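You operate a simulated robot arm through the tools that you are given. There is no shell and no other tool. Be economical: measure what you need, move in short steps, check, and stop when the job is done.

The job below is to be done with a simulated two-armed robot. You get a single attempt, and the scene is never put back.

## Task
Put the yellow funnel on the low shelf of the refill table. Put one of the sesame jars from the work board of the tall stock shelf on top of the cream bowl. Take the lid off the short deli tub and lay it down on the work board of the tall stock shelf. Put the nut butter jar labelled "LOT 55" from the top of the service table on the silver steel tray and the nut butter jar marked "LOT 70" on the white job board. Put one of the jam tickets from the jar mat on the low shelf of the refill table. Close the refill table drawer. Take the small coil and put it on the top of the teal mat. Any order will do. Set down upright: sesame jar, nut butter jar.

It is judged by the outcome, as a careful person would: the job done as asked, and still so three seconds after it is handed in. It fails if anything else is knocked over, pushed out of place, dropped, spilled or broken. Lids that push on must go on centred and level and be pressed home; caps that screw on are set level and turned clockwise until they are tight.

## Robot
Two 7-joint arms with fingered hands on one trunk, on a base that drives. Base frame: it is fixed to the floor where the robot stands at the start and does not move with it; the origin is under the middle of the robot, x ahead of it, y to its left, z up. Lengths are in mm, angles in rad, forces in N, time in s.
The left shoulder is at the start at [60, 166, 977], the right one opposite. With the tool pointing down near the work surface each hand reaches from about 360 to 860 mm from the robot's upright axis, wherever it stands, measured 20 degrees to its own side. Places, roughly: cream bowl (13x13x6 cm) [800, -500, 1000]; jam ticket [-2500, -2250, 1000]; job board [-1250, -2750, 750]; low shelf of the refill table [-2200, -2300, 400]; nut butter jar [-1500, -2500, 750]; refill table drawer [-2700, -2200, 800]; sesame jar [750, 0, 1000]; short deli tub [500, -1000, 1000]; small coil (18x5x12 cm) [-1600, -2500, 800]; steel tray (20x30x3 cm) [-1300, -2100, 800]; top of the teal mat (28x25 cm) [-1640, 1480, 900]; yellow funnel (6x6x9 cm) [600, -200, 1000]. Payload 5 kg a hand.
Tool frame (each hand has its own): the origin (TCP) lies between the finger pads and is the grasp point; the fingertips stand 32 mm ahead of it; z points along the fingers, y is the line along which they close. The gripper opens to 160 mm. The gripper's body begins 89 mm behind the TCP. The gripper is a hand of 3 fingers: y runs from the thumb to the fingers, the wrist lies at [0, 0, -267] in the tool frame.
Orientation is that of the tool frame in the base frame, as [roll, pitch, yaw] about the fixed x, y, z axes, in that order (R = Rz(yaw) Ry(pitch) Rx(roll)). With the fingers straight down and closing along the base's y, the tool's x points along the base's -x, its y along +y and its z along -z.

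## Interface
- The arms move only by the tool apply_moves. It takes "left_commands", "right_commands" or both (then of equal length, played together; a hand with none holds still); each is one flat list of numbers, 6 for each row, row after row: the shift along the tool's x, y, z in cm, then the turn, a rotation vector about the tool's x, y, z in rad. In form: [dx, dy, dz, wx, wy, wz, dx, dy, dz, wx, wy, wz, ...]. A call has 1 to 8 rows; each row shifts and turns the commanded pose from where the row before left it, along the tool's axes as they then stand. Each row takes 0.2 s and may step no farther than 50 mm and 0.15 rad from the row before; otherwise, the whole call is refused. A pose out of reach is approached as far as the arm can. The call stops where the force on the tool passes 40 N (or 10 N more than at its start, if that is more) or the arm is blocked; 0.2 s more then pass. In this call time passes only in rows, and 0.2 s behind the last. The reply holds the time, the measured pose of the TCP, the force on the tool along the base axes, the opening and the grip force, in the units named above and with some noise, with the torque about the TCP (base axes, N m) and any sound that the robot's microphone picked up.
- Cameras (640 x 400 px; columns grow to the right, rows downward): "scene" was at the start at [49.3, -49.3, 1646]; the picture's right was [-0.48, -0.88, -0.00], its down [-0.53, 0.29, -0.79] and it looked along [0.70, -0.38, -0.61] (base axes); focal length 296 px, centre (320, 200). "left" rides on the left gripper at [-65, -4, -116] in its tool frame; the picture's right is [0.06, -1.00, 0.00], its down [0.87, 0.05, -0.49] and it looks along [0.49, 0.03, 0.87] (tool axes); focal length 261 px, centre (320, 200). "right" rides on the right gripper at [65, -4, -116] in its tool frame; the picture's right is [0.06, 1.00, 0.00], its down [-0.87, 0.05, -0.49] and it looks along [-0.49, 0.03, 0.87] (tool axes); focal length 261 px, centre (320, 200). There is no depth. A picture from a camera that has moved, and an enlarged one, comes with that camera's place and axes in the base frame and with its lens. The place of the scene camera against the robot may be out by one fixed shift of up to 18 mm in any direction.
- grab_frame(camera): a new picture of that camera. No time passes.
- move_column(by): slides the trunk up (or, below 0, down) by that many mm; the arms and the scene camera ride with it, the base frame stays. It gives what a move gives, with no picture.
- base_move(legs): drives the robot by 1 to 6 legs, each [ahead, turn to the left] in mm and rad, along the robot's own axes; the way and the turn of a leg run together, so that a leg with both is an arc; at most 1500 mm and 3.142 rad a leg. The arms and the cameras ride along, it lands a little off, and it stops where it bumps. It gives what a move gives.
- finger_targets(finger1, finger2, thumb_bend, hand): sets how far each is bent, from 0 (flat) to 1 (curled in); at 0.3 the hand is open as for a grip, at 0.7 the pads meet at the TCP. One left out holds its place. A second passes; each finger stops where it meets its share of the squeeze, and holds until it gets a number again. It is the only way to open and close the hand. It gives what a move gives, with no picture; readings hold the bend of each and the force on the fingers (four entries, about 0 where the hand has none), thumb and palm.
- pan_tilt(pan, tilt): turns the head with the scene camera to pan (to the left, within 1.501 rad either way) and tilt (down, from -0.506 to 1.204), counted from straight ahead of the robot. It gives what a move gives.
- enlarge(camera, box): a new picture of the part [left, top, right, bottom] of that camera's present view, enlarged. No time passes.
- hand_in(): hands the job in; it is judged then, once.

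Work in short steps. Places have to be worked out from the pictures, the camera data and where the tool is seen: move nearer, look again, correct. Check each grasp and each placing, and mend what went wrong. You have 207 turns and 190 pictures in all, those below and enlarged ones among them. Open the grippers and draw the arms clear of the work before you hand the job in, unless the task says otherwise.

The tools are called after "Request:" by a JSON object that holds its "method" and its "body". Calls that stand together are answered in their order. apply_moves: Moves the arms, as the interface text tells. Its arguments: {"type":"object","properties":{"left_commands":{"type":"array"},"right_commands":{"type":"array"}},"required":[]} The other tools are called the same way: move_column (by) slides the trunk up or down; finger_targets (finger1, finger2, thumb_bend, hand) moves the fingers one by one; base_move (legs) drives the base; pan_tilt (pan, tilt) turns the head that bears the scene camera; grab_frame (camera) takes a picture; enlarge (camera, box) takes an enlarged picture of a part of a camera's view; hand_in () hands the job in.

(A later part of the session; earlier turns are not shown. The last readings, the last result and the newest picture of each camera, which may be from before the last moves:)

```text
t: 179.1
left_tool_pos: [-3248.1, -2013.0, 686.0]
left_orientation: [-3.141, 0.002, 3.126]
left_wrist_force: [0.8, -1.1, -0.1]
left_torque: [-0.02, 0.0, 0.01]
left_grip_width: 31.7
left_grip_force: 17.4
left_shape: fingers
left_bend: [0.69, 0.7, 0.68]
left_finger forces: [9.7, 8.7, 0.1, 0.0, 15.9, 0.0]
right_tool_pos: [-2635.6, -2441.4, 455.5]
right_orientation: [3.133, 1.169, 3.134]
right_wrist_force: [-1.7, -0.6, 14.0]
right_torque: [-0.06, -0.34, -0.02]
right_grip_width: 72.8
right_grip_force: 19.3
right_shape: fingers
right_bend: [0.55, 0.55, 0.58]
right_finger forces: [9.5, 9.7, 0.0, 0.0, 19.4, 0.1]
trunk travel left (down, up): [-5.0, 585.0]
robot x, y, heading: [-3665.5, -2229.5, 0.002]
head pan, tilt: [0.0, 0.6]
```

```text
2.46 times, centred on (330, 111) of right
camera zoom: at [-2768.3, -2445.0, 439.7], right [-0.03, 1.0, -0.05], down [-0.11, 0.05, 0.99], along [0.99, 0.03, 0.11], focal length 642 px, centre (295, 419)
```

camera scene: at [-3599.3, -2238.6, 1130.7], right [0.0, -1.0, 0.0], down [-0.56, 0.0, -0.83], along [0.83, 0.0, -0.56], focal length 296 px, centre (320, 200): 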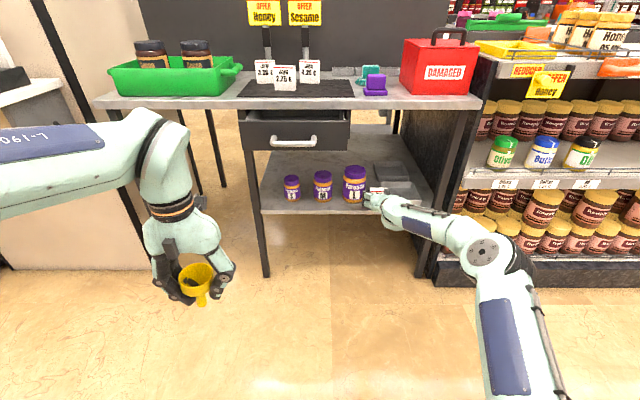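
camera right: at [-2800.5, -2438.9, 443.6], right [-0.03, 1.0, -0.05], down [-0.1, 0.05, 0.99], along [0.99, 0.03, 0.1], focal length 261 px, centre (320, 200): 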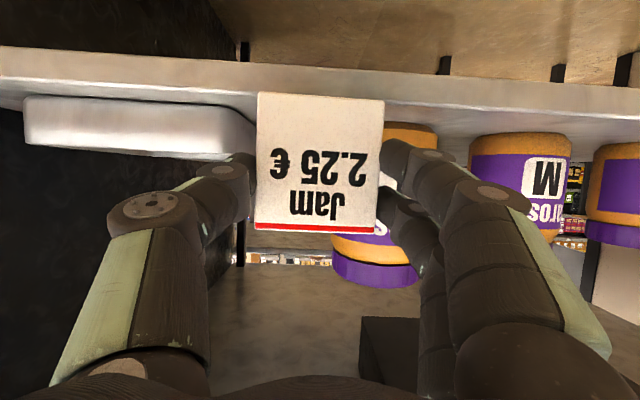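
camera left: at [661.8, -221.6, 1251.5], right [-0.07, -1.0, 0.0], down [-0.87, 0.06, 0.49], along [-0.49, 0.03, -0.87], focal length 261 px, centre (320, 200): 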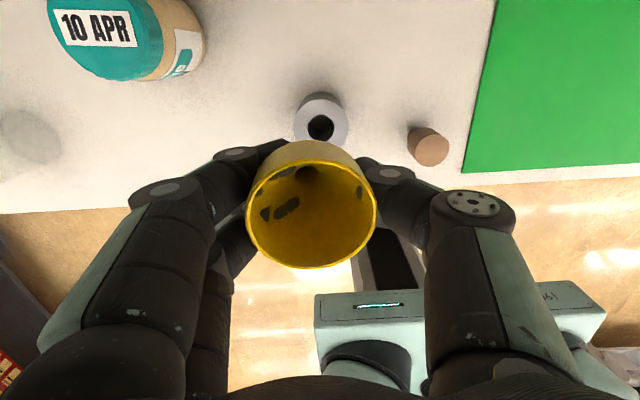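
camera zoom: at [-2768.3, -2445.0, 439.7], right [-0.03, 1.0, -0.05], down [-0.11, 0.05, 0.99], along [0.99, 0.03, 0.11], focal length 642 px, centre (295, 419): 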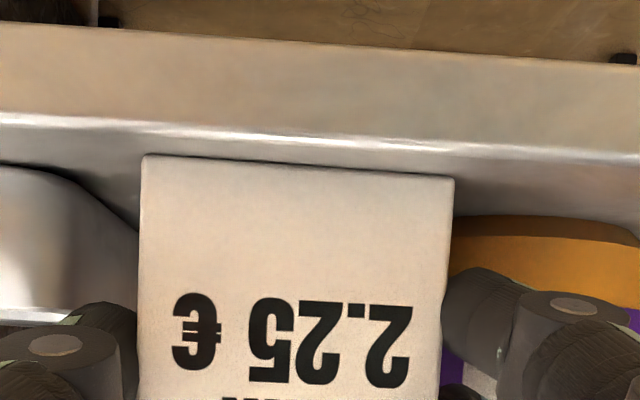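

Contact (14 N) with the ticket inside the edge. I ease up 4 mm, open slightly, and draw straight back.

Request:
{"method": "apply_moves", "body": {"right_commands": [-0.37, 0, -0.16, 0, 0, 0]}}

Request:
{"method": "finger_targets", "body": {"hand": "right", "finger1": 0.52, "finger2": 0.52, "thumb_bend": 0.54}}

Request:
{"method": "apply_moves", "body": {"right_commands": [0.8, 0, -1.84, 0, 0, 0, 1.6, 0, -3.7, 0, 0, 0, 1.6, 0, -3.7, 0, 0, 0, 1.6, 0, -3.7, 0, 0, 0]}}

Request:
{"method": "grab_frame", "body": {"camera": "scene"}}

Request:
{"method": "grab_frame", "body": {"camera": "right"}}

```text
t: 179.4
left_tool_pos: [-3247.4, -2013.2, 685.0]
left_orientation: [3.141, 0.0, 3.126]
left_wrist_force: [-0.7, 0.3, -0.6]
left_torque: [-0.02, -0.04, -0.02]
left_grip_width: 32.0
left_grip_force: 17.4
left_shape: fingers
left_bend: [0.69, 0.7, 0.68]
left_finger forces: [9.7, 8.7, 0.0, 0.0, 16.0, 0.0]
right_tool_pos: [-2636.6, -2440.5, 455.7]
right_orientation: [3.133, 1.162, 3.134]
right_wrist_force: [2.6, -0.5, 10.4]
right_torque: [-0.08, -0.33, -0.05]
right_grip_width: 72.9
right_grip_force: 19.2
right_shape: fingers
right_bend: [0.55, 0.55, 0.58]
right_finger forces: [9.3, 9.5, 0.0, 0.1, 19.3, 0.0]
trunk travel left (down, up): [-5.0, 585.0]
robot x, y, heading: [-3658.9, -2231.3, 0.002]
head pan, tilt: [0.0, 0.6]
```

```text
t: 180.4
left_tool_pos: [-3246.9, -2012.2, 684.8]
left_orientation: [3.14, 0.0, 3.126]
left_wrist_force: [-0.1, 0.5, -0.7]
left_torque: [0.03, 0.0, -0.03]
left_grip_width: 31.6
left_grip_force: 17.5
left_shape: fingers
left_bend: [0.69, 0.7, 0.68]
left_finger forces: [9.7, 8.7, 0.0, 0.0, 15.9, 0.0]
right_tool_pos: [-2635.9, -2440.8, 454.1]
right_orientation: [3.131, 1.16, 3.136]
right_wrist_force: [0.0, 0.2, -0.5]
right_torque: [0.01, 0.01, 0.01]
right_grip_width: 77.0
right_grip_force: 0.8
right_shape: fingers
right_bend: [0.52, 0.52, 0.54]
right_finger forces: [0.6, 0.4, 0.2, 0.1, 0.9, 0.0]
trunk travel left (down, up): [-5.0, 585.0]
robot x, y, heading: [-3661.3, -2230.3, 0.001]
head pan, tilt: [0.0, 0.6]
```

```text
t: 181.4
left_tool_pos: [-3247.8, -2012.6, 684.4]
left_orientation: [3.14, 0.001, 3.127]
left_wrist_force: [0.1, -0.4, -1.0]
left_torque: [0.0, 0.0, -0.01]
left_grip_width: 32.2
left_grip_force: 17.2
left_shape: fingers
left_bend: [0.69, 0.7, 0.68]
left_finger forces: [9.8, 8.7, 0.0, 0.0, 15.9, 0.1]
right_tool_pos: [-2728.5, -2441.9, 454.8]
right_orientation: [3.13, 1.161, 3.132]
right_wrist_force: [-0.6, -0.7, 0.1]
right_torque: [0.03, 0.0, 0.04]
right_grip_width: 77.4
right_grip_force: 1.2
right_shape: fingers
right_bend: [0.52, 0.52, 0.54]
right_finger forces: [0.5, 0.3, 0.1, 0.0, 1.0, 0.0]
right hand out of reach, approached as far as the arm can: row 3, 4
trunk travel left (down, up): [-5.0, 585.0]
robot x, y, heading: [-3663.0, -2233.1, 0.003]
head pan, tilt: [0.0, 0.6]
```

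```text
92 pictures are left
camera scene: at [-3599.2, -2238.7, 1130.7], right [0.0, -1.0, 0.0], down [-0.57, 0.0, -0.82], along [0.82, 0.0, -0.57], focal length 296 px, centre (320, 200)
```

scene: 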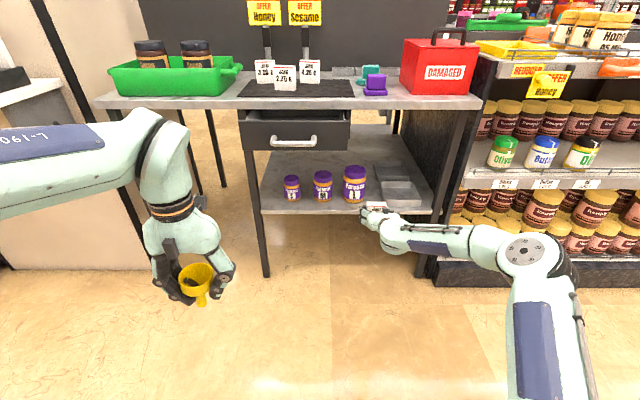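

```text
91 pictures are left
camera right: at [-2860.6, -2445.8, 440.1], right [-0.03, 1.0, -0.05], down [-0.11, 0.05, 0.99], along [0.99, 0.03, 0.1], focal length 261 px, centre (320, 200)
```

right: 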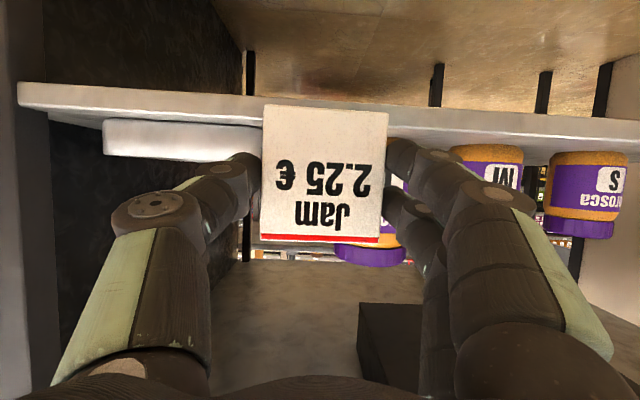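

The ticket came along, still lightly pinched. I close again at once.

Request:
{"method": "finger_targets", "body": {"hand": "right", "finger1": 0.64, "finger2": 0.64, "thumb_bend": 0.64}}

Request:
{"method": "grab_frame", "body": {"camera": "right"}}

```text
t: 182.4
left_tool_pos: [-3247.0, -2012.1, 685.1]
left_orientation: [3.14, -0.001, 3.126]
left_wrist_force: [0.8, -0.4, -0.2]
left_torque: [0.02, 0.0, -0.01]
left_grip_width: 31.9
left_grip_force: 17.5
left_shape: fingers
left_bend: [0.69, 0.7, 0.68]
left_finger forces: [9.7, 8.6, 0.0, 0.0, 15.9, 0.0]
right_tool_pos: [-2729.7, -2442.6, 453.3]
right_orientation: [3.132, 1.162, 3.133]
right_wrist_force: [-0.7, 0.2, -0.7]
right_torque: [-0.01, 0.0, -0.01]
right_grip_width: 73.2
right_grip_force: 17.7
right_shape: fingers
right_bend: [0.54, 0.54, 0.58]
right_finger forces: [9.0, 9.0, 0.0, 0.0, 18.0, 0.1]
trunk travel left (down, up): [-5.0, 585.0]
robot x, y, heading: [-3661.4, -2230.1, 0.004]
head pan, tilt: [0.0, 0.6]
```

```text
90 pictures are left
camera right: at [-2860.5, -2446.1, 440.0], right [-0.03, 1.0, -0.05], down [-0.11, 0.05, 0.99], along [0.99, 0.03, 0.1], focal length 261 px, centre (320, 200)
```

right: 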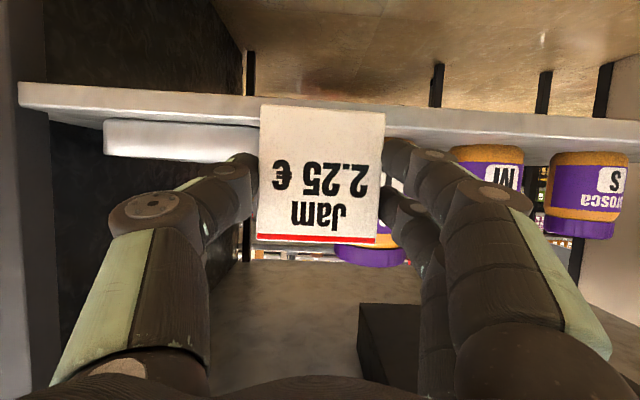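

Re-gripped safely. I repeat: up 28 mm, forward 90 mm, then down again.

Request:
{"method": "apply_moves", "body": {"right_commands": [-2.57, 0, -1.1, 0, 0, 0, -1.78, 0, 4.13, 0, 0, 0, -1.78, 0, 4.13, 0, 0, 0, 1.1, 0, 0.48, 0, 0, 0, 1.1, 0, 0.48, 0, 0, 0]}}

Request:
{"method": "enlarge", "body": {"camera": "right", "box": [200, 30, 460, 192]}}

```text
t: 183.7
left_tool_pos: [-3248.4, -2012.8, 684.3]
left_orientation: [3.14, 0.0, 3.125]
left_wrist_force: [0.0, 0.5, 0.0]
left_torque: [-0.02, 0.01, 0.0]
left_grip_width: 31.8
left_grip_force: 17.4
left_shape: fingers
left_bend: [0.69, 0.7, 0.68]
left_finger forces: [9.6, 8.5, 0.0, 0.1, 15.9, 0.0]
right_tool_pos: [-2636.8, -2443.2, 458.3]
right_orientation: [3.131, 1.163, 3.133]
right_wrist_force: [-0.9, 0.1, -0.5]
right_torque: [0.0, 0.01, 0.0]
right_grip_width: 73.2
right_grip_force: 17.3
right_shape: fingers
right_bend: [0.54, 0.54, 0.58]
right_finger forces: [8.8, 8.9, 0.1, 0.1, 17.8, 0.0]
trunk travel left (down, up): [-5.0, 585.0]
robot x, y, heading: [-3661.0, -2233.3, 0.002]
head pan, tilt: [0.0, 0.6]
```

```text
2.46 times, centred on (330, 111) of right
camera zoom: at [-2768.9, -2447.5, 444.3], right [-0.03, 1.0, -0.05], down [-0.11, 0.05, 0.99], along [0.99, 0.03, 0.1], focal length 642 px, centre (295, 419)
```

zoom: 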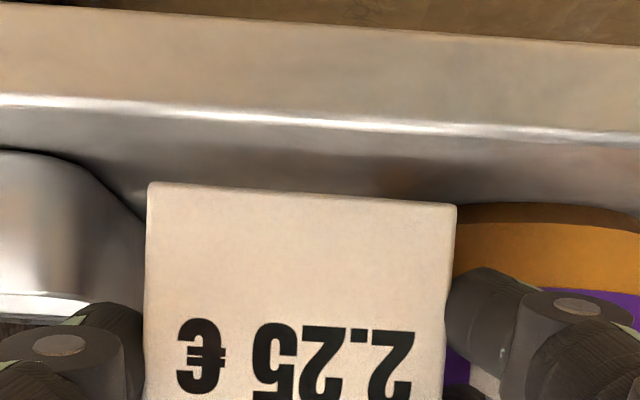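

Request:
{"method": "apply_moves", "body": {"right_commands": [0.32, 0, 0.14, 0, 0, 0, 0.32, 0, 0.14, 0, 0, 0, 0.28, 0, 0.12, 0, 0, 0]}}

```text
t: 184.4
left_tool_pos: [-3247.4, -2012.8, 686.1]
left_orientation: [3.141, 0.0, 3.127]
left_wrist_force: [0.0, 0.2, -0.1]
left_torque: [0.0, 0.02, -0.03]
left_grip_width: 31.6
left_grip_force: 16.6
left_shape: fingers
left_bend: [0.69, 0.7, 0.68]
left_finger forces: [9.8, 8.6, 0.0, 0.0, 15.8, 0.0]
right_tool_pos: [-2636.3, -2442.4, 449.3]
right_orientation: [3.13, 1.162, 3.133]
right_wrist_force: [-0.4, 0.3, 2.7]
right_torque: [-0.13, -0.06, 0.01]
right_grip_width: 73.0
right_grip_force: 18.8
right_shape: fingers
right_bend: [0.54, 0.54, 0.58]
right_finger forces: [9.2, 9.6, 0.1, 0.0, 18.9, 0.1]
trunk travel left (down, up): [-5.0, 585.0]
robot x, y, heading: [-3658.7, -2231.3, 0.002]
head pan, tilt: [0.0, 0.6]
```

Light contact (about 3 N). I open the two fingers clearly, and the thumb less.

Request:
{"method": "finger_targets", "body": {"hand": "right", "finger1": 0.46, "finger2": 0.46, "thumb_bend": 0.53}}

Request:
{"method": "apply_moves", "body": {"right_commands": [0.8, 0, -1.84, 0, 0, 0]}}

Request:
{"method": "grab_frame", "body": {"camera": "right"}}

```text
t: 185.4
left_tool_pos: [-3247.5, -2011.9, 685.3]
left_orientation: [3.141, 0.0, 3.128]
left_wrist_force: [-0.9, 0.0, -0.6]
left_torque: [-0.02, -0.02, -0.03]
left_grip_width: 31.9
left_grip_force: 16.9
left_shape: fingers
left_bend: [0.69, 0.7, 0.68]
left_finger forces: [9.7, 8.6, 0.0, 0.0, 16.0, 0.1]
right_tool_pos: [-2635.5, -2442.4, 448.4]
right_orientation: [3.13, 1.162, 3.132]
right_wrist_force: [-2.3, 0.0, -0.6]
right_torque: [0.02, 0.02, 0.08]
right_grip_width: 88.6
right_grip_force: 0.9
right_shape: fingers
right_bend: [0.46, 0.46, 0.53]
right_finger forces: [0.0, 2.2, 0.0, 0.0, 0.0, 0.1]
trunk travel left (down, up): [-5.0, 585.0]
robot x, y, heading: [-3662.1, -2235.2, 0.005]
head pan, tilt: [0.0, 0.6]
```

```text
t: 185.8
left_tool_pos: [-3247.0, -2011.8, 685.6]
left_orientation: [3.14, -0.001, 3.127]
left_wrist_force: [0.3, -0.6, -0.2]
left_torque: [0.02, 0.02, -0.03]
left_grip_width: 31.6
left_grip_force: 17.0
left_shape: fingers
left_bend: [0.69, 0.7, 0.68]
left_finger forces: [9.6, 8.6, 0.0, 0.0, 15.9, 0.0]
right_tool_pos: [-2654.1, -2442.4, 449.1]
right_orientation: [3.129, 1.162, 3.133]
right_wrist_force: [-0.4, -0.4, -0.8]
right_torque: [0.0, -0.04, -0.02]
right_grip_width: 88.7
right_grip_force: 0.1
right_shape: fingers
right_bend: [0.46, 0.46, 0.53]
right_finger forces: [0.0, 0.0, 0.0, 0.1, 0.1, 0.0]
trunk travel left (down, up): [-5.0, 585.0]
robot x, y, heading: [-3660.8, -2229.5, 0.002]
head pan, tilt: [0.0, 0.6]
```

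```text
88 pictures are left
camera right: at [-2787.6, -2446.3, 433.8], right [-0.03, 1.0, -0.05], down [-0.11, 0.05, 0.99], along [0.99, 0.03, 0.1], focal length 261 px, centre (320, 200)
```

right: 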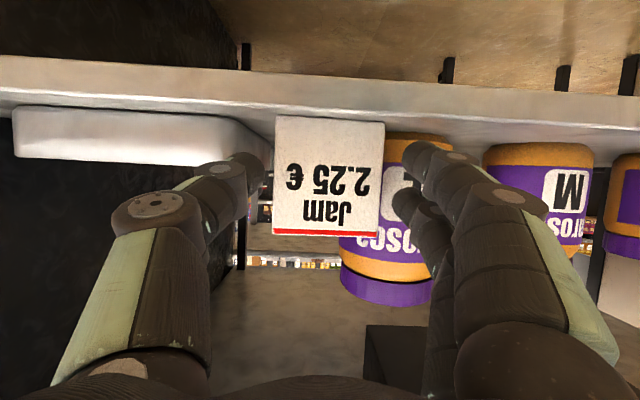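

The ticket stands on the shelf. I back the base 150 mm, and swing the left hand with the funnel forward to a nearly horizontal pose.

Request:
{"method": "base_move", "body": {"legs": [[-150, 0]]}}

Request:
{"method": "apply_moves", "body": {"left_commands": [-4.5, -1.7, 1.2, 0, -0.125, 0, -4.31, -1.7, 1.75, 0, -0.125, 0, -4.06, -1.7, 2.27, 0, -0.125, 0, -3.75, -1.7, 2.77, 0, -0.125, 0, -3.38, -1.7, 3.21, 0, -0.125, 0, -2.95, -1.7, 3.6, 0, -0.125, 0, -2.47, -1.7, 3.95, 0, -0.125, 0, -1.96, -1.7, 4.23, 0, -0.125, 0]}}

Request:
{"method": "apply_moves", "body": {"left_commands": [-1.42, -1.7, 4.43, 0, -0.125, 0, -0.86, -1.7, 4.58, 0, -0.125, 0]}}

Request:
{"method": "grab_frame", "body": {"camera": "left"}}

Request:
{"method": "grab_frame", "body": {"camera": "scene"}}

```text
t: 187.2
left_tool_pos: [-3399.3, -2013.5, 685.5]
left_orientation: [3.14, 0.0, 3.127]
left_wrist_force: [-0.8, -1.2, -1.5]
left_torque: [-0.02, 0.02, 0.01]
left_grip_width: 31.8
left_grip_force: 17.5
left_shape: fingers
left_bend: [0.69, 0.7, 0.68]
left_finger forces: [9.7, 8.6, 0.0, 0.1, 15.9, 0.1]
right_tool_pos: [-2807.0, -2440.6, 448.5]
right_orientation: [3.131, 1.165, 3.135]
right_wrist_force: [-0.3, -0.2, 0.6]
right_torque: [-0.02, -0.03, -0.01]
right_grip_width: 88.8
right_grip_force: 0.1
right_shape: fingers
right_bend: [0.46, 0.46, 0.53]
right_finger forces: [0.0, 0.0, 0.0, 0.0, 0.1, 0.0]
trunk travel left (down, up): [-5.0, 585.0]
robot x, y, heading: [-3809.5, -2232.1, 0.004]
head pan, tilt: [0.0, 0.6]
```

```text
t: 189.2
left_tool_pos: [-3053.5, -2201.1, 585.8]
left_orientation: [-3.138, 0.975, 3.021]
left_wrist_force: [-1.1, -1.2, 0.5]
left_torque: [0.05, 0.02, 0.04]
left_grip_width: 31.0
left_grip_force: 17.8
left_shape: fingers
left_bend: [0.69, 0.7, 0.68]
left_finger forces: [10.1, 9.0, 0.0, 0.0, 16.6, 0.1]
right_tool_pos: [-2807.1, -2442.7, 450.0]
right_orientation: [3.13, 1.163, 3.13]
right_wrist_force: [0.3, 0.1, 0.3]
right_torque: [-0.02, 0.09, 0.01]
right_grip_width: 89.0
right_grip_force: 0.1
right_shape: fingers
right_bend: [0.46, 0.46, 0.53]
right_finger forces: [0.1, 0.0, 0.0, 0.0, 0.0, 0.0]
trunk travel left (down, up): [-5.0, 585.0]
robot x, y, heading: [-3811.5, -2232.6, 0.004]
head pan, tilt: [0.0, 0.6]
stopped in row 8 (left hand): the arm was blocked; the commanded pose is now the measured one
```

```text
t: 189.8
left_tool_pos: [-2970.4, -2244.3, 557.6]
left_orientation: [3.137, 1.226, 3.019]
left_wrist_force: [0.0, 0.2, 0.3]
left_torque: [-0.01, 0.06, -0.03]
left_grip_width: 30.7
left_grip_force: 17.5
left_shape: fingers
left_bend: [0.69, 0.7, 0.68]
left_finger forces: [9.9, 8.7, 0.1, 0.0, 16.1, 0.0]
right_tool_pos: [-2807.6, -2442.9, 448.3]
right_orientation: [3.131, 1.162, 3.133]
right_wrist_force: [0.2, -0.1, 0.1]
right_torque: [0.04, 0.04, 0.0]
right_grip_width: 88.7
right_grip_force: 0.0
right_shape: fingers
right_bend: [0.46, 0.46, 0.53]
right_finger forces: [0.1, 0.0, 0.0, 0.0, 0.0, 0.0]
trunk travel left (down, up): [-5.0, 585.0]
robot x, y, heading: [-3813.2, -2231.7, 0.004]
head pan, tilt: [0.0, 0.6]
```

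```text
87 pictures are left
camera left: at [-3058.0, -2236.3, 658.3], right [-0.14, -0.99, -0.06], down [-0.75, 0.14, -0.65], along [0.65, -0.05, -0.76], focal length 261 px, centre (320, 200)
```

left: 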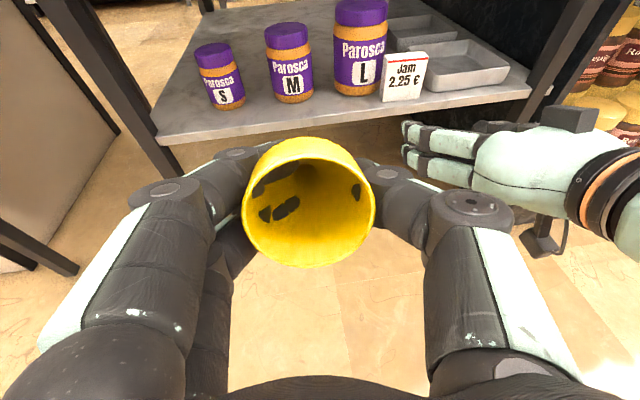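

```text
86 pictures are left
camera scene: at [-3751.2, -2239.0, 1130.7], right [0.0, -1.0, 0.0], down [-0.56, 0.0, -0.83], along [0.83, 0.0, -0.56], focal length 296 px, centre (320, 200)
```

scene: 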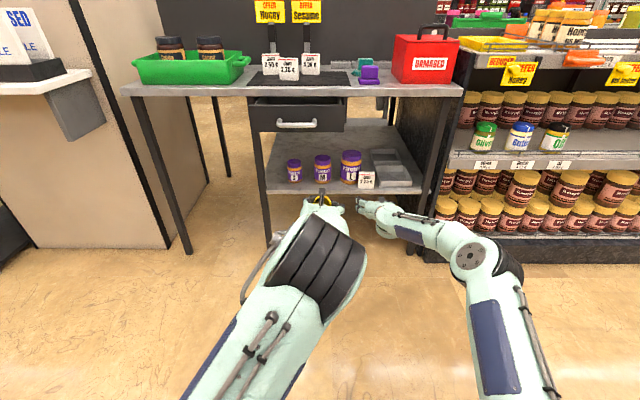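

The ticket stands well. There is a gap of about 67 mm between the S and M jars (y≈-2180). I'll lay the funnel with its spout pointing into that gap and its rim in the front strip. First I fold the right arm away, and straighten the left hand's heading.

Request:
{"method": "apply_moves", "body": {"right_commands": [-0.87, 0, -4.3, 0, 0.13, 0, -0.3, 0, -4.37, 0, 0.13, 0, 0.27, 0, -4.37, 0, 0.13, 0, 0.84, 0, -4.3, 0, 0.13, 0, 1.39, 0, -4.16, 0, 0.13, 0, 1.91, 0, -3.94, 0, 0.13, 0, 2.41, 0, -3.66, 0, 0.13, 0, 2.86, 0, -3.32, 0, 0.13, 0], "left_commands": [0, 0, 0, -0.1045, 0, -0.034, 0, 0, 0, 0, -0.07, 0, 0, 3.2, 0, 0, 0, 0, 0, 3.2, 0, 0, 0, 0, 0, 0, 0, 0, 0, 0, 0, 0, 0, 0, 0, 0, 0, 0, 0, 0, 0, 0, 0, 0, 0, 0, 0, 0]}}

Request:
{"method": "base_move", "body": {"legs": [[150, 0]]}}

Request:
{"method": "grab_frame", "body": {"camera": "left"}}

```text
t: 191.6
left_tool_pos: [-2969.1, -2179.5, 556.3]
left_orientation: [3.134, 1.294, 3.127]
left_wrist_force: [0.8, 0.6, -0.4]
left_torque: [-0.05, 0.0, -0.04]
left_grip_width: 30.8
left_grip_force: 17.2
left_shape: fingers
left_bend: [0.69, 0.7, 0.68]
left_finger forces: [9.9, 8.6, 0.0, 0.0, 16.0, 0.0]
right_tool_pos: [-3094.9, -2443.9, 648.7]
right_orientation: [3.134, 0.12, -3.139]
right_wrist_force: [-0.6, -0.3, -0.2]
right_torque: [0.03, 0.01, 0.05]
right_grip_width: 89.0
right_grip_force: 0.1
right_shape: fingers
right_bend: [0.46, 0.46, 0.53]
right_finger forces: [0.0, 0.1, 0.0, 0.0, 0.0, 0.0]
trunk travel left (down, up): [-5.0, 585.0]
robot x, y, heading: [-3814.5, -2230.0, 0.009]
head pan, tilt: [0.0, 0.6]
```

```text
t: 193.0
left_tool_pos: [-2816.6, -2179.4, 556.3]
left_orientation: [3.136, 1.292, 3.126]
left_wrist_force: [-0.2, 0.4, -0.3]
left_torque: [0.0, 0.01, 0.0]
left_grip_width: 31.0
left_grip_force: 17.2
left_shape: fingers
left_bend: [0.69, 0.7, 0.68]
left_finger forces: [9.8, 8.7, 0.0, 0.0, 15.9, 0.1]
right_tool_pos: [-2943.6, -2444.7, 646.7]
right_orientation: [3.138, 0.123, 3.141]
right_wrist_force: [-0.1, 0.3, -0.2]
right_torque: [-0.03, 0.0, 0.02]
right_grip_width: 89.0
right_grip_force: 0.0
right_shape: fingers
right_bend: [0.46, 0.46, 0.53]
right_finger forces: [0.0, 0.1, 0.0, 0.1, 0.1, 0.1]
trunk travel left (down, up): [-5.0, 585.0]
robot x, y, heading: [-3661.6, -2229.1, -0.004]
head pan, tilt: [0.0, 0.6]
```

```text
85 pictures are left
camera left: at [-2911.0, -2182.6, 650.4], right [-0.03, -1.0, -0.06], down [-0.71, 0.06, -0.7], along [0.7, 0.03, -0.71], focal length 261 px, centre (320, 200)
```

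left: 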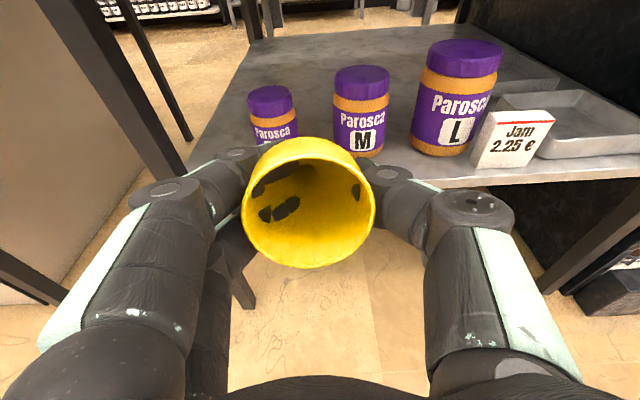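

The gap is aligned at y≈-2172. I advance 150 mm and lower 60 mm.

Request:
{"method": "apply_moves", "body": {"left_commands": [0.41, 0.18, 4.02, 0, 0, 0, 0.41, 0.18, 4.02, 0, 0, 0, 0.41, 0.18, 4.02, 0, 0, 0, 0.41, 0.18, 4.02, 0, 0, 0]}}

Request:
{"method": "grab_frame", "body": {"camera": "left"}}

Request:
{"method": "enlarge", "body": {"camera": "scene", "box": [250, 150, 426, 260]}}

```text
t: 194.0
left_tool_pos: [-2666.0, -2173.6, 497.1]
left_orientation: [3.135, 1.295, 3.127]
left_wrist_force: [0.5, 1.0, 0.4]
left_torque: [-0.02, 0.07, 0.01]
left_grip_width: 30.5
left_grip_force: 17.1
left_shape: fingers
left_bend: [0.69, 0.7, 0.68]
left_finger forces: [9.6, 8.6, 0.0, 0.0, 15.8, 0.1]
right_tool_pos: [-2942.9, -2445.2, 647.4]
right_orientation: [3.141, 0.123, 3.14]
right_wrist_force: [1.0, -0.8, 0.5]
right_torque: [0.05, -0.06, 0.0]
right_grip_width: 89.0
right_grip_force: 0.1
right_shape: fingers
right_bend: [0.46, 0.46, 0.53]
right_finger forces: [0.0, 0.0, 0.1, 0.0, 0.0, 0.0]
trunk travel left (down, up): [-5.0, 585.0]
robot x, y, heading: [-3660.8, -2232.6, 0.0]
head pan, tilt: [0.0, 0.6]
```

```text
84 pictures are left
camera left: at [-2761.1, -2176.2, 591.3], right [-0.03, -1.0, -0.06], down [-0.71, 0.06, -0.7], along [0.7, 0.03, -0.71], focal length 261 px, centre (320, 200)
```

left: 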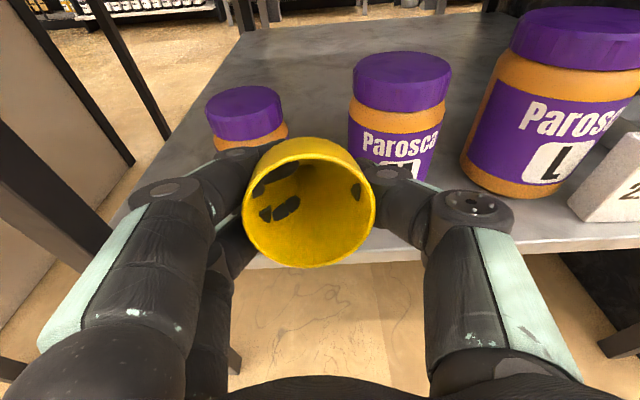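

```text
3.64 times, centred on (338, 205) of scene
camera zoom: at [-3598.7, -2239.2, 1130.7], right [0.0, -1.0, 0.0], down [-0.56, 0.0, -0.83], along [0.83, 0.0, -0.56], focal length 1075 px, centre (254, 182)
```

zoom: 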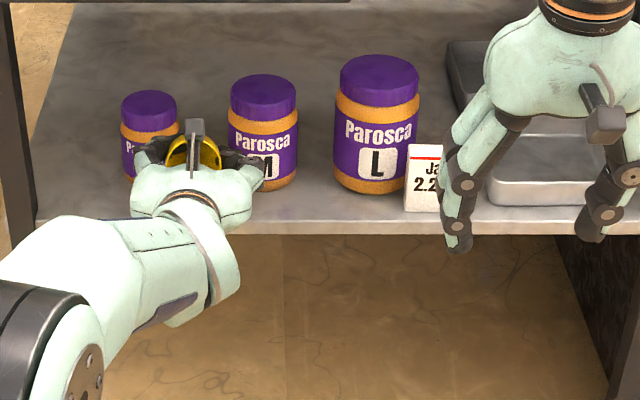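

Clear of the jars. I lower 40 mm, advance 31 mm, and lower 12 mm more.

Request:
{"method": "apply_moves", "body": {"left_commands": [3.84, 0, 1.1, 0, 0, 0, -0.85, 0, 2.98, 0, 0, 0, 0.6, 0, 0.17, 0, 0, 0, 0.55, 0, 0.16, 0, 0, 0]}}

Request:
{"method": "grab_frame", "body": {"camera": "left"}}

```text
t: 195.0
left_tool_pos: [-2634.8, -2175.3, 445.7]
left_orientation: [3.132, 1.294, 3.125]
left_wrist_force: [0.7, 1.3, -0.2]
left_torque: [0.01, 0.01, -0.01]
left_grip_width: 30.8
left_grip_force: 17.3
left_shape: fingers
left_bend: [0.7, 0.7, 0.68]
left_finger forces: [9.5, 8.4, 0.0, 0.1, 15.7, 0.1]
right_tool_pos: [-2943.5, -2444.0, 646.7]
right_orientation: [3.138, 0.122, 3.14]
right_wrist_force: [-0.3, -0.1, -0.2]
right_torque: [0.0, 0.03, 0.02]
right_grip_width: 89.0
right_grip_force: 0.1
right_shape: fingers
right_bend: [0.46, 0.46, 0.53]
right_finger forces: [0.0, 0.1, 0.1, 0.0, 0.1, 0.1]
trunk travel left (down, up): [-5.0, 585.0]
robot x, y, heading: [-3659.1, -2228.0, 0.001]
head pan, tilt: [0.0, 0.6]
```

```text
82 pictures are left
camera left: at [-2729.5, -2177.9, 538.3], right [-0.03, -1.0, -0.06], down [-0.71, 0.06, -0.7], along [0.7, 0.03, -0.71], focal length 261 px, centre (320, 200)
```

left: 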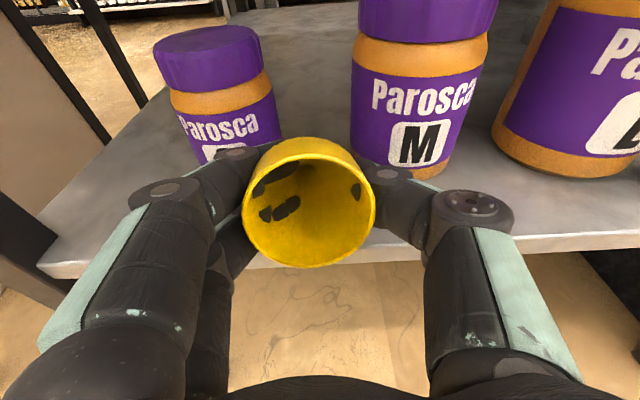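

The rim would rest right at the edge, so I advance 16 mm more and then lower to contact.

Request:
{"method": "apply_moves", "body": {"left_commands": [-0.44, 0, 1.54, 0, 0, 0, 0.48, 0, 0.14, 0, 0, 0, 0.38, 0, 0.11, 0, 0, 0]}}

Request:
{"method": "enlarge", "body": {"camera": "left", "box": [150, 100, 470, 300]}}

```text
t: 195.8
left_tool_pos: [-2619.1, -2176.1, 435.8]
left_orientation: [3.136, 1.292, 3.129]
left_wrist_force: [0.0, -0.3, -0.8]
left_torque: [0.01, -0.01, 0.02]
left_grip_width: 30.8
left_grip_force: 16.9
left_shape: fingers
left_bend: [0.7, 0.7, 0.68]
left_finger forces: [9.5, 8.5, 0.0, 0.0, 15.7, 0.0]
right_tool_pos: [-2943.7, -2445.7, 646.9]
right_orientation: [3.138, 0.122, 3.14]
right_wrist_force: [-0.1, -0.6, -0.2]
right_torque: [-0.02, 0.0, -0.01]
right_grip_width: 88.9
right_grip_force: 0.0
right_shape: fingers
right_bend: [0.46, 0.46, 0.53]
right_finger forces: [0.0, 0.1, 0.0, 0.0, 0.0, 0.1]
trunk travel left (down, up): [-5.0, 585.0]
robot x, y, heading: [-3658.9, -2231.6, -0.003]
head pan, tilt: [0.0, 0.6]
```

```text
2.00 times, centred on (310, 200) of left
camera zoom: at [-2713.5, -2177.7, 529.7], right [-0.03, -1.0, -0.06], down [-0.71, 0.06, -0.7], along [0.7, 0.02, -0.71], focal length 521 px, centre (340, 200)
```

zoom: 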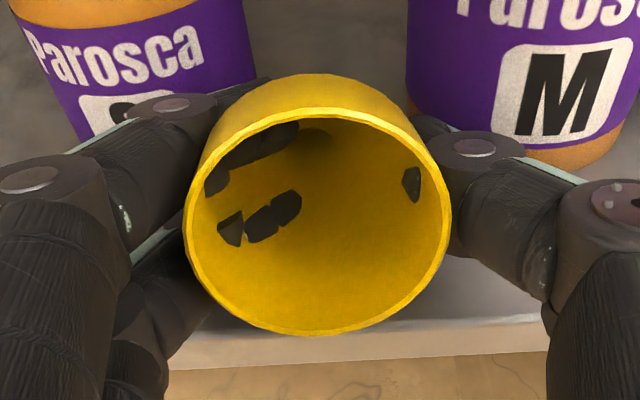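

Request:
{"method": "apply_moves", "body": {"left_commands": [-0.22, 0, 0.77, 0, 0, 0, 0.29, 0, 0.08, 0, 0, 0, 0.29, 0, 0.08, 0, 0, 0]}}

```text
t: 196.6
left_tool_pos: [-2613.6, -2172.8, 429.7]
left_orientation: [3.135, 1.295, 3.127]
left_wrist_force: [0.4, -0.4, 1.3]
left_torque: [0.01, -0.03, -0.01]
left_grip_width: 30.9
left_grip_force: 17.7
left_shape: fingers
left_bend: [0.7, 0.7, 0.68]
left_finger forces: [9.5, 10.7, 0.0, 0.0, 15.6, 0.0]
left hand out of reach, approached as far as the arm can: row 1
right_tool_pos: [-2943.3, -2445.7, 647.9]
right_orientation: [3.138, 0.122, 3.141]
right_wrist_force: [-0.5, 0.5, -0.3]
right_torque: [-0.01, -0.03, -0.03]
right_grip_width: 89.1
right_grip_force: 0.1
right_shape: fingers
right_bend: [0.46, 0.46, 0.53]
right_finger forces: [0.1, 0.1, 0.0, 0.0, 0.1, 0.1]
trunk travel left (down, up): [-5.0, 585.0]
robot x, y, heading: [-3659.7, -2232.0, -0.001]
head pan, tilt: [0.0, 0.6]
```

One fingertip touches the shelf and the rim is practically down. I open the hand slightly.

Request:
{"method": "finger_targets", "body": {"hand": "left", "finger1": 0.61, "finger2": 0.61, "thumb_bend": 0.6}}

Request:
{"method": "grab_frame", "body": {"camera": "left"}}

```text
t: 197.6
left_tool_pos: [-2614.6, -2176.0, 431.3]
left_orientation: [3.134, 1.295, 3.126]
left_wrist_force: [1.0, -2.5, 8.6]
left_torque: [0.09, -0.25, -0.09]
left_grip_width: 44.8
left_grip_force: 3.6
left_shape: fingers
left_bend: [0.61, 0.63, 0.6]
left_finger forces: [0.0, 7.8, 0.0, 0.0, 0.0, 0.0]
right_tool_pos: [-2943.8, -2446.1, 647.5]
right_orientation: [3.14, 0.123, 3.14]
right_wrist_force: [-0.5, -0.3, -0.5]
right_torque: [-0.05, 0.03, 0.06]
right_grip_width: 89.1
right_grip_force: 0.1
right_shape: fingers
right_bend: [0.46, 0.46, 0.53]
right_finger forces: [0.0, 0.1, 0.0, 0.0, 0.0, 0.1]
trunk travel left (down, up): [-5.0, 585.0]
robot x, y, heading: [-3661.4, -2231.4, 0.001]
head pan, tilt: [0.0, 0.6]
```

```text
80 pictures are left
camera left: at [-2709.1, -2177.7, 524.3], right [-0.03, -1.0, -0.06], down [-0.71, 0.06, -0.7], along [0.7, 0.03, -0.71], focal length 261 px, centre (320, 200)
```

left: 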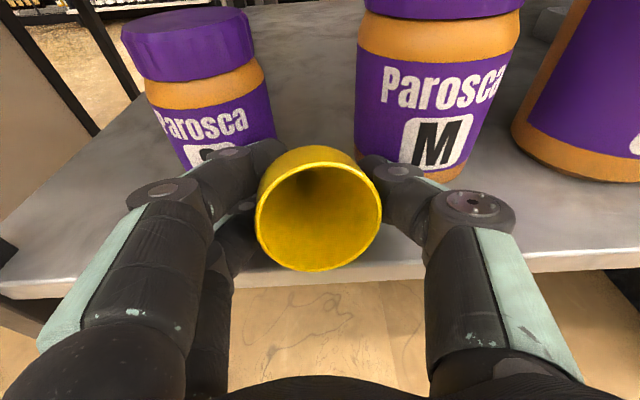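

The funnel rests on the shelf between loose fingers. I raise 15 mm straight up and look.

Request:
{"method": "apply_moves", "body": {"left_commands": [-0.72, 0, -0.2, 0, 0, 0, -0.72, 0, -0.2, 0, 0, 0]}}

Request:
{"method": "grab_frame", "body": {"camera": "left"}}

```text
t: 198.2
left_tool_pos: [-2614.1, -2174.2, 441.6]
left_orientation: [3.137, 1.292, 3.128]
left_wrist_force: [-0.5, -0.5, -0.4]
left_torque: [0.01, 0.0, -0.02]
left_grip_width: 45.0
left_grip_force: 0.3
left_shape: fingers
left_bend: [0.61, 0.61, 0.6]
left_finger forces: [0.1, 0.1, 0.0, 0.0, 0.0, 0.1]
right_tool_pos: [-2942.7, -2445.2, 647.0]
right_orientation: [3.138, 0.121, 3.139]
right_wrist_force: [0.1, 0.0, -0.1]
right_torque: [0.05, -0.03, -0.01]
right_grip_width: 88.8
right_grip_force: 0.1
right_shape: fingers
right_bend: [0.46, 0.46, 0.53]
right_finger forces: [0.0, 0.0, 0.0, 0.1, 0.1, 0.0]
trunk travel left (down, up): [-5.0, 585.0]
robot x, y, heading: [-3659.5, -2230.0, 0.003]
head pan, tilt: [0.0, 0.6]
```

```text
79 pictures are left
camera left: at [-2708.1, -2176.3, 536.6], right [-0.03, -1.0, -0.06], down [-0.71, 0.06, -0.7], along [0.7, 0.03, -0.71], focal length 261 px, centre (320, 200)
```

left: 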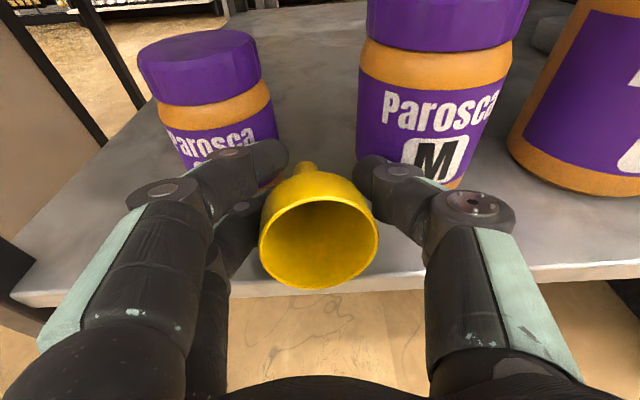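

The funnel stays, but its rim is right at the shelf edge; I'll push it inward. I raise and retract the hand, and close the fingers.

Request:
{"method": "apply_moves", "body": {"left_commands": [-2.6, 0, -0.75, 0, 0, 0, -2.6, 0, -0.75, 0, 0, 0, 1.2, 0, -4.2, 0, 0, 0, 1.2, 0, -4.2, 0, 0, 0, 1.0, 0, -3.4, 0, 0, 0]}}

Request:
{"method": "finger_targets", "body": {"hand": "left", "finger1": 0.75, "finger2": 0.75, "thumb_bend": 0.72}}

Request:
{"method": "grab_frame", "body": {"camera": "left"}}

```text
t: 199.4
left_tool_pos: [-2736.6, -2174.4, 500.5]
left_orientation: [3.136, 1.296, 3.126]
left_wrist_force: [0.3, 0.3, 0.6]
left_torque: [-0.01, 0.02, -0.01]
left_grip_width: 45.2
left_grip_force: 0.1
left_shape: fingers
left_bend: [0.61, 0.61, 0.6]
left_finger forces: [0.0, 0.0, 0.0, 0.1, 0.0, 0.0]
right_tool_pos: [-2943.1, -2446.1, 646.4]
right_orientation: [3.138, 0.121, 3.138]
right_wrist_force: [0.8, 0.5, -0.6]
right_torque: [-0.02, 0.01, -0.03]
right_grip_width: 88.9
right_grip_force: 0.0
right_shape: fingers
right_bend: [0.46, 0.46, 0.53]
right_finger forces: [0.0, 0.0, 0.0, 0.0, 0.1, 0.0]
trunk travel left (down, up): [-5.0, 585.0]
robot x, y, heading: [-3660.6, -2231.2, -0.003]
head pan, tilt: [0.0, 0.6]
```

```text
t: 200.4
left_tool_pos: [-2736.8, -2175.3, 497.9]
left_orientation: [3.136, 1.294, 3.126]
left_wrist_force: [-0.2, 0.3, 0.1]
left_torque: [0.0, 0.0, -0.01]
left_grip_width: 4.9
left_grip_force: 0.1
left_shape: fingers
left_bend: [0.74, 0.74, 0.71]
left_finger forces: [0.0, 0.0, 0.1, 0.0, 0.0, 0.1]
right_tool_pos: [-2943.5, -2446.2, 646.9]
right_orientation: [3.137, 0.121, 3.14]
right_wrist_force: [0.1, 0.1, -0.4]
right_torque: [0.0, 0.0, 0.02]
right_grip_width: 88.7
right_grip_force: 0.0
right_shape: fingers
right_bend: [0.46, 0.46, 0.53]
right_finger forces: [0.1, 0.0, 0.1, 0.0, 0.0, 0.0]
trunk travel left (down, up): [-5.0, 585.0]
robot x, y, heading: [-3661.9, -2232.3, 0.004]
head pan, tilt: [0.0, 0.6]
```

```text
78 pictures are left
camera left: at [-2831.1, -2176.6, 592.4], right [-0.03, -1.0, -0.06], down [-0.71, 0.06, -0.7], along [0.7, 0.03, -0.71], focal length 261 px, centre (320, 200)
```

left: 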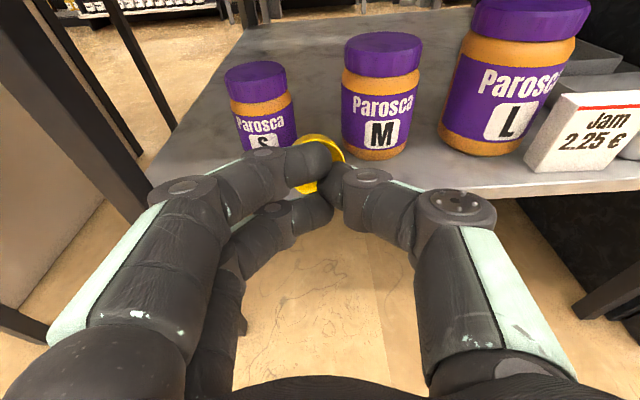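

I lower the closed fist and push the rim 15–20 mm inward.

Request:
{"method": "apply_moves", "body": {"left_commands": [4.4, 0, 1.25, 0, 0, 0, -1.1, 0, 3.84, 0, 0, 0, -0.55, 0, 1.92, 0, 0, 0, -0.4, 0, 1.4, 0, 0, 0, -0.3, 0, 1.05, 0, 0, 0]}}

Request:
{"method": "grab_frame", "body": {"camera": "left"}}

```text
t: 201.6
left_tool_pos: [-2651.1, -2173.8, 454.0]
left_orientation: [3.137, 1.293, 3.128]
left_wrist_force: [0.1, -0.4, -0.4]
left_torque: [0.03, 0.02, 0.03]
left_grip_width: 4.4
left_grip_force: 0.1
left_shape: fingers
left_bend: [0.74, 0.74, 0.71]
left_finger forces: [0.0, 0.1, 0.0, 0.0, 0.1, 0.1]
right_tool_pos: [-2942.7, -2445.0, 647.5]
right_orientation: [3.138, 0.122, 3.141]
right_wrist_force: [0.8, -0.3, 0.2]
right_torque: [0.01, -0.01, 0.01]
right_grip_width: 88.8
right_grip_force: 0.0
right_shape: fingers
right_bend: [0.46, 0.46, 0.53]
right_finger forces: [0.0, 0.0, 0.0, 0.0, 0.0, 0.0]
trunk travel left (down, up): [-5.0, 585.0]
robot x, y, heading: [-3662.5, -2229.7, -0.001]
head pan, tilt: [0.0, 0.6]
```

```text
77 pictures are left
camera left: at [-2745.6, -2176.2, 547.2], right [-0.03, -1.0, -0.06], down [-0.71, 0.06, -0.7], along [0.7, 0.02, -0.71], focal length 261 px, centre (320, 200)
```

left: 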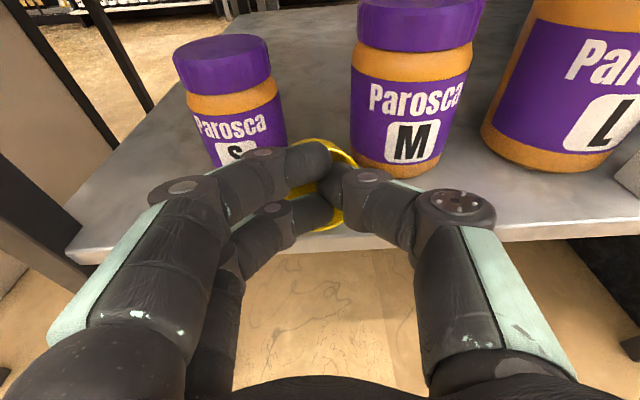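

The rim is about 11 mm inside the edge now; I push another 18 mm to be safe.

Request:
{"method": "apply_moves", "body": {"left_commands": [-0.27, 0, 0.96, 0, 0, 0, -0.27, 0, 0.96, 0, 0, 0]}}

Request:
{"method": "grab_frame", "body": {"camera": "left"}}

```text
t: 202.2
left_tool_pos: [-2631.5, -2174.6, 453.1]
left_orientation: [3.135, 1.293, 3.128]
left_wrist_force: [0.4, 1.0, -0.3]
left_torque: [-0.02, 0.01, 0.02]
left_grip_width: 5.0
left_grip_force: 0.1
left_shape: fingers
left_bend: [0.74, 0.74, 0.71]
left_finger forces: [0.0, 0.0, 0.0, 0.1, 0.0, 0.1]
right_tool_pos: [-2943.2, -2445.3, 647.4]
right_orientation: [3.137, 0.122, 3.14]
right_wrist_force: [0.7, -0.4, 0.4]
right_torque: [0.0, 0.0, -0.04]
right_grip_width: 88.8
right_grip_force: 0.0
right_shape: fingers
right_bend: [0.46, 0.46, 0.53]
right_finger forces: [0.0, 0.0, 0.0, 0.1, 0.0, 0.0]
trunk travel left (down, up): [-5.0, 585.0]
robot x, y, heading: [-3657.3, -2231.4, 0.005]
head pan, tilt: [0.0, 0.6]
```

```text
76 pictures are left
camera left: at [-2726.2, -2177.2, 547.0], right [-0.03, -1.0, -0.06], down [-0.71, 0.06, -0.7], along [0.7, 0.02, -0.71], focal length 261 px, centre (320, 200)
```

left: 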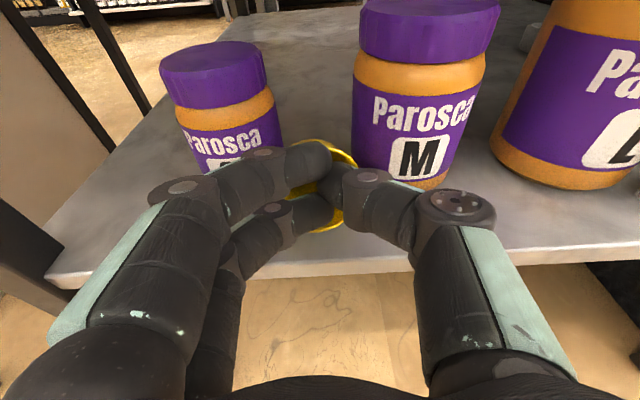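

The funnel rim is now about 28 mm inside the edge. I back the base straight out and check the shelf.

Request:
{"method": "base_move", "body": {"legs": [[-220, 0]]}}

Request:
{"method": "grab_frame", "body": {"camera": "left"}}

```text
t: 203.9
left_tool_pos: [-2854.7, -2175.1, 452.7]
left_orientation: [3.136, 1.293, 3.127]
left_wrist_force: [-0.2, -0.2, 0.3]
left_torque: [0.01, -0.02, 0.02]
left_grip_width: 5.0
left_grip_force: 0.1
left_shape: fingers
left_bend: [0.74, 0.74, 0.71]
left_finger forces: [0.0, 0.1, 0.1, 0.0, 0.1, 0.1]
right_tool_pos: [-3165.5, -2444.6, 645.7]
right_orientation: [3.138, 0.122, 3.139]
right_wrist_force: [0.5, -0.3, 0.0]
right_torque: [-0.01, -0.04, -0.03]
right_grip_width: 88.8
right_grip_force: 0.0
right_shape: fingers
right_bend: [0.46, 0.46, 0.53]
right_finger forces: [0.0, 0.1, 0.0, 0.0, 0.0, 0.0]
trunk travel left (down, up): [-5.0, 585.0]
robot x, y, heading: [-3883.0, -2229.3, -0.002]
head pan, tilt: [0.0, 0.6]
```

```text
75 pictures are left
camera left: at [-2948.8, -2176.7, 546.6], right [-0.03, -1.0, -0.06], down [-0.71, 0.06, -0.7], along [0.7, 0.03, -0.71], focal length 261 px, centre (320, 200)
```

left: 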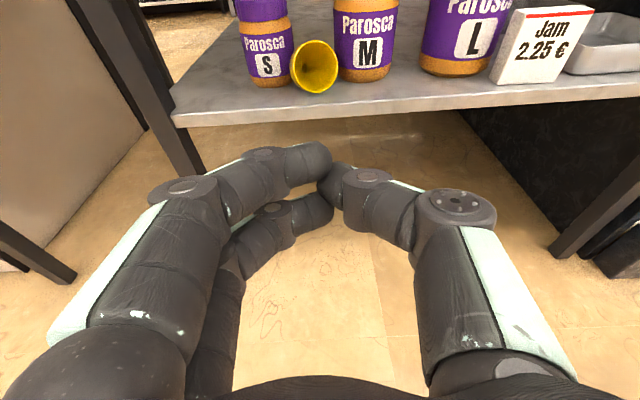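

The funnel lies securely between the S and M jars and the ticket stands. Next the drawer: I raise the trunk 330 mm, bringing the closed left fist to handle height.

Request:
{"method": "move_column", "body": {"by": 330}}

Request:
{"method": "grab_frame", "body": {"camera": "left"}}

Request:
{"method": "grab_frame", "body": {"camera": "scene"}}

```text
t: 207.2
left_tool_pos: [-2853.4, -2173.8, 783.9]
left_orientation: [3.136, 1.294, 3.126]
left_wrist_force: [-0.1, 0.4, -0.3]
left_torque: [0.01, 0.02, -0.02]
left_grip_width: 5.0
left_grip_force: 0.0
left_shape: fingers
left_bend: [0.74, 0.74, 0.71]
left_finger forces: [0.0, 0.1, 0.0, 0.0, 0.0, 0.0]
right_tool_pos: [-3164.7, -2444.1, 975.6]
right_orientation: [3.136, 0.121, 3.141]
right_wrist_force: [-0.3, 0.4, -0.5]
right_torque: [0.02, 0.0, 0.05]
right_grip_width: 88.7
right_grip_force: 0.1
right_shape: fingers
right_bend: [0.46, 0.46, 0.53]
right_finger forces: [0.1, 0.1, 0.0, 0.0, 0.1, 0.1]
trunk travel left (down, up): [-335.0, 255.0]
robot x, y, heading: [-3882.0, -2232.3, -0.001]
head pan, tilt: [0.0, 0.6]
```

```text
74 pictures are left
camera left: at [-2948.7, -2176.7, 876.5], right [-0.03, -1.0, -0.06], down [-0.71, 0.06, -0.7], along [0.7, 0.03, -0.71], focal length 261 px, centre (320, 200)
```

left: 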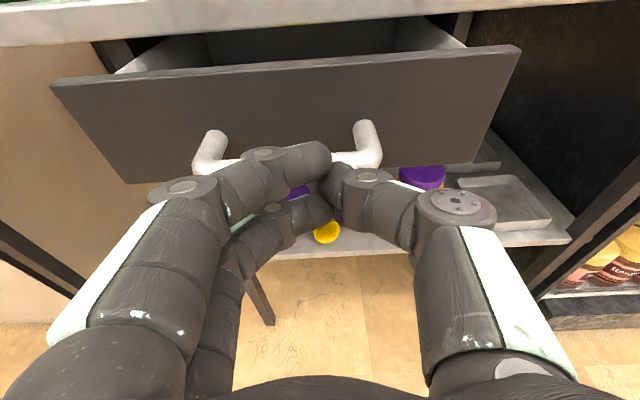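

```text
73 pictures are left
camera scene: at [-3820.9, -2239.1, 1460.6], right [0.0, -1.0, 0.0], down [-0.57, 0.0, -0.82], along [0.82, 0.0, -0.57], focal length 296 px, centre (320, 200)
```

scene: 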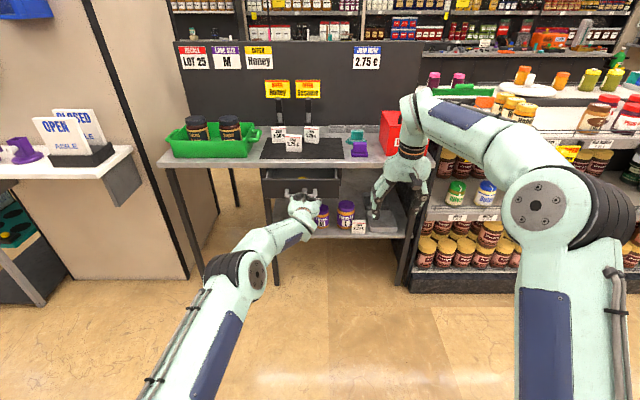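

The fist is right at the handle bar. I push with a gentle 70 mm base advance and check the forces.

Request:
{"method": "base_move", "body": {"legs": [[70, 0]]}}

Request:
{"method": "grab_frame", "body": {"camera": "left"}}

```text
t: 208.2
left_tool_pos: [-2783.4, -2173.0, 782.3]
left_orientation: [3.136, 1.291, 3.127]
left_wrist_force: [0.4, 0.4, -0.1]
left_torque: [-0.01, 0.0, -0.01]
left_grip_width: 4.8
left_grip_force: 0.2
left_shape: fingers
left_bend: [0.74, 0.74, 0.72]
left_finger forces: [0.0, 0.0, 0.1, 0.0, 0.1, 0.0]
right_tool_pos: [-3094.0, -2444.8, 976.7]
right_orientation: [3.138, 0.12, 3.14]
right_wrist_force: [0.1, -0.2, -0.1]
right_torque: [0.04, 0.01, 0.0]
right_grip_width: 89.1
right_grip_force: 0.1
right_shape: fingers
right_bend: [0.46, 0.46, 0.53]
right_finger forces: [0.1, 0.0, 0.1, 0.2, 0.0, 0.0]
trunk travel left (down, up): [-335.0, 255.0]
robot x, y, heading: [-3817.1, -2231.3, 0.003]
head pan, tilt: [0.0, 0.6]
```

```text
72 pictures are left
camera left: at [-2878.2, -2175.9, 875.6], right [-0.03, -1.0, -0.06], down [-0.71, 0.06, -0.7], along [0.7, 0.03, -0.71], focal length 261 px, centre (320, 200)
```

left: 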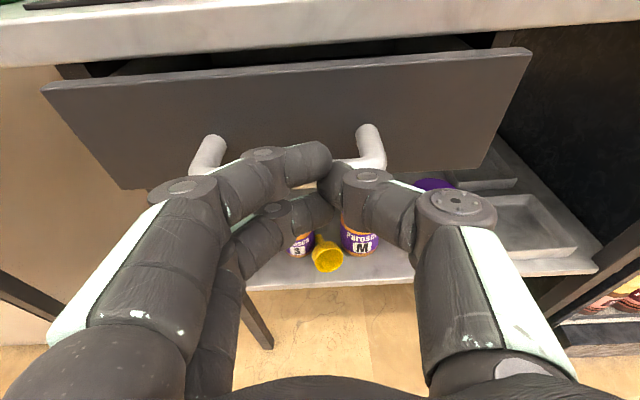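

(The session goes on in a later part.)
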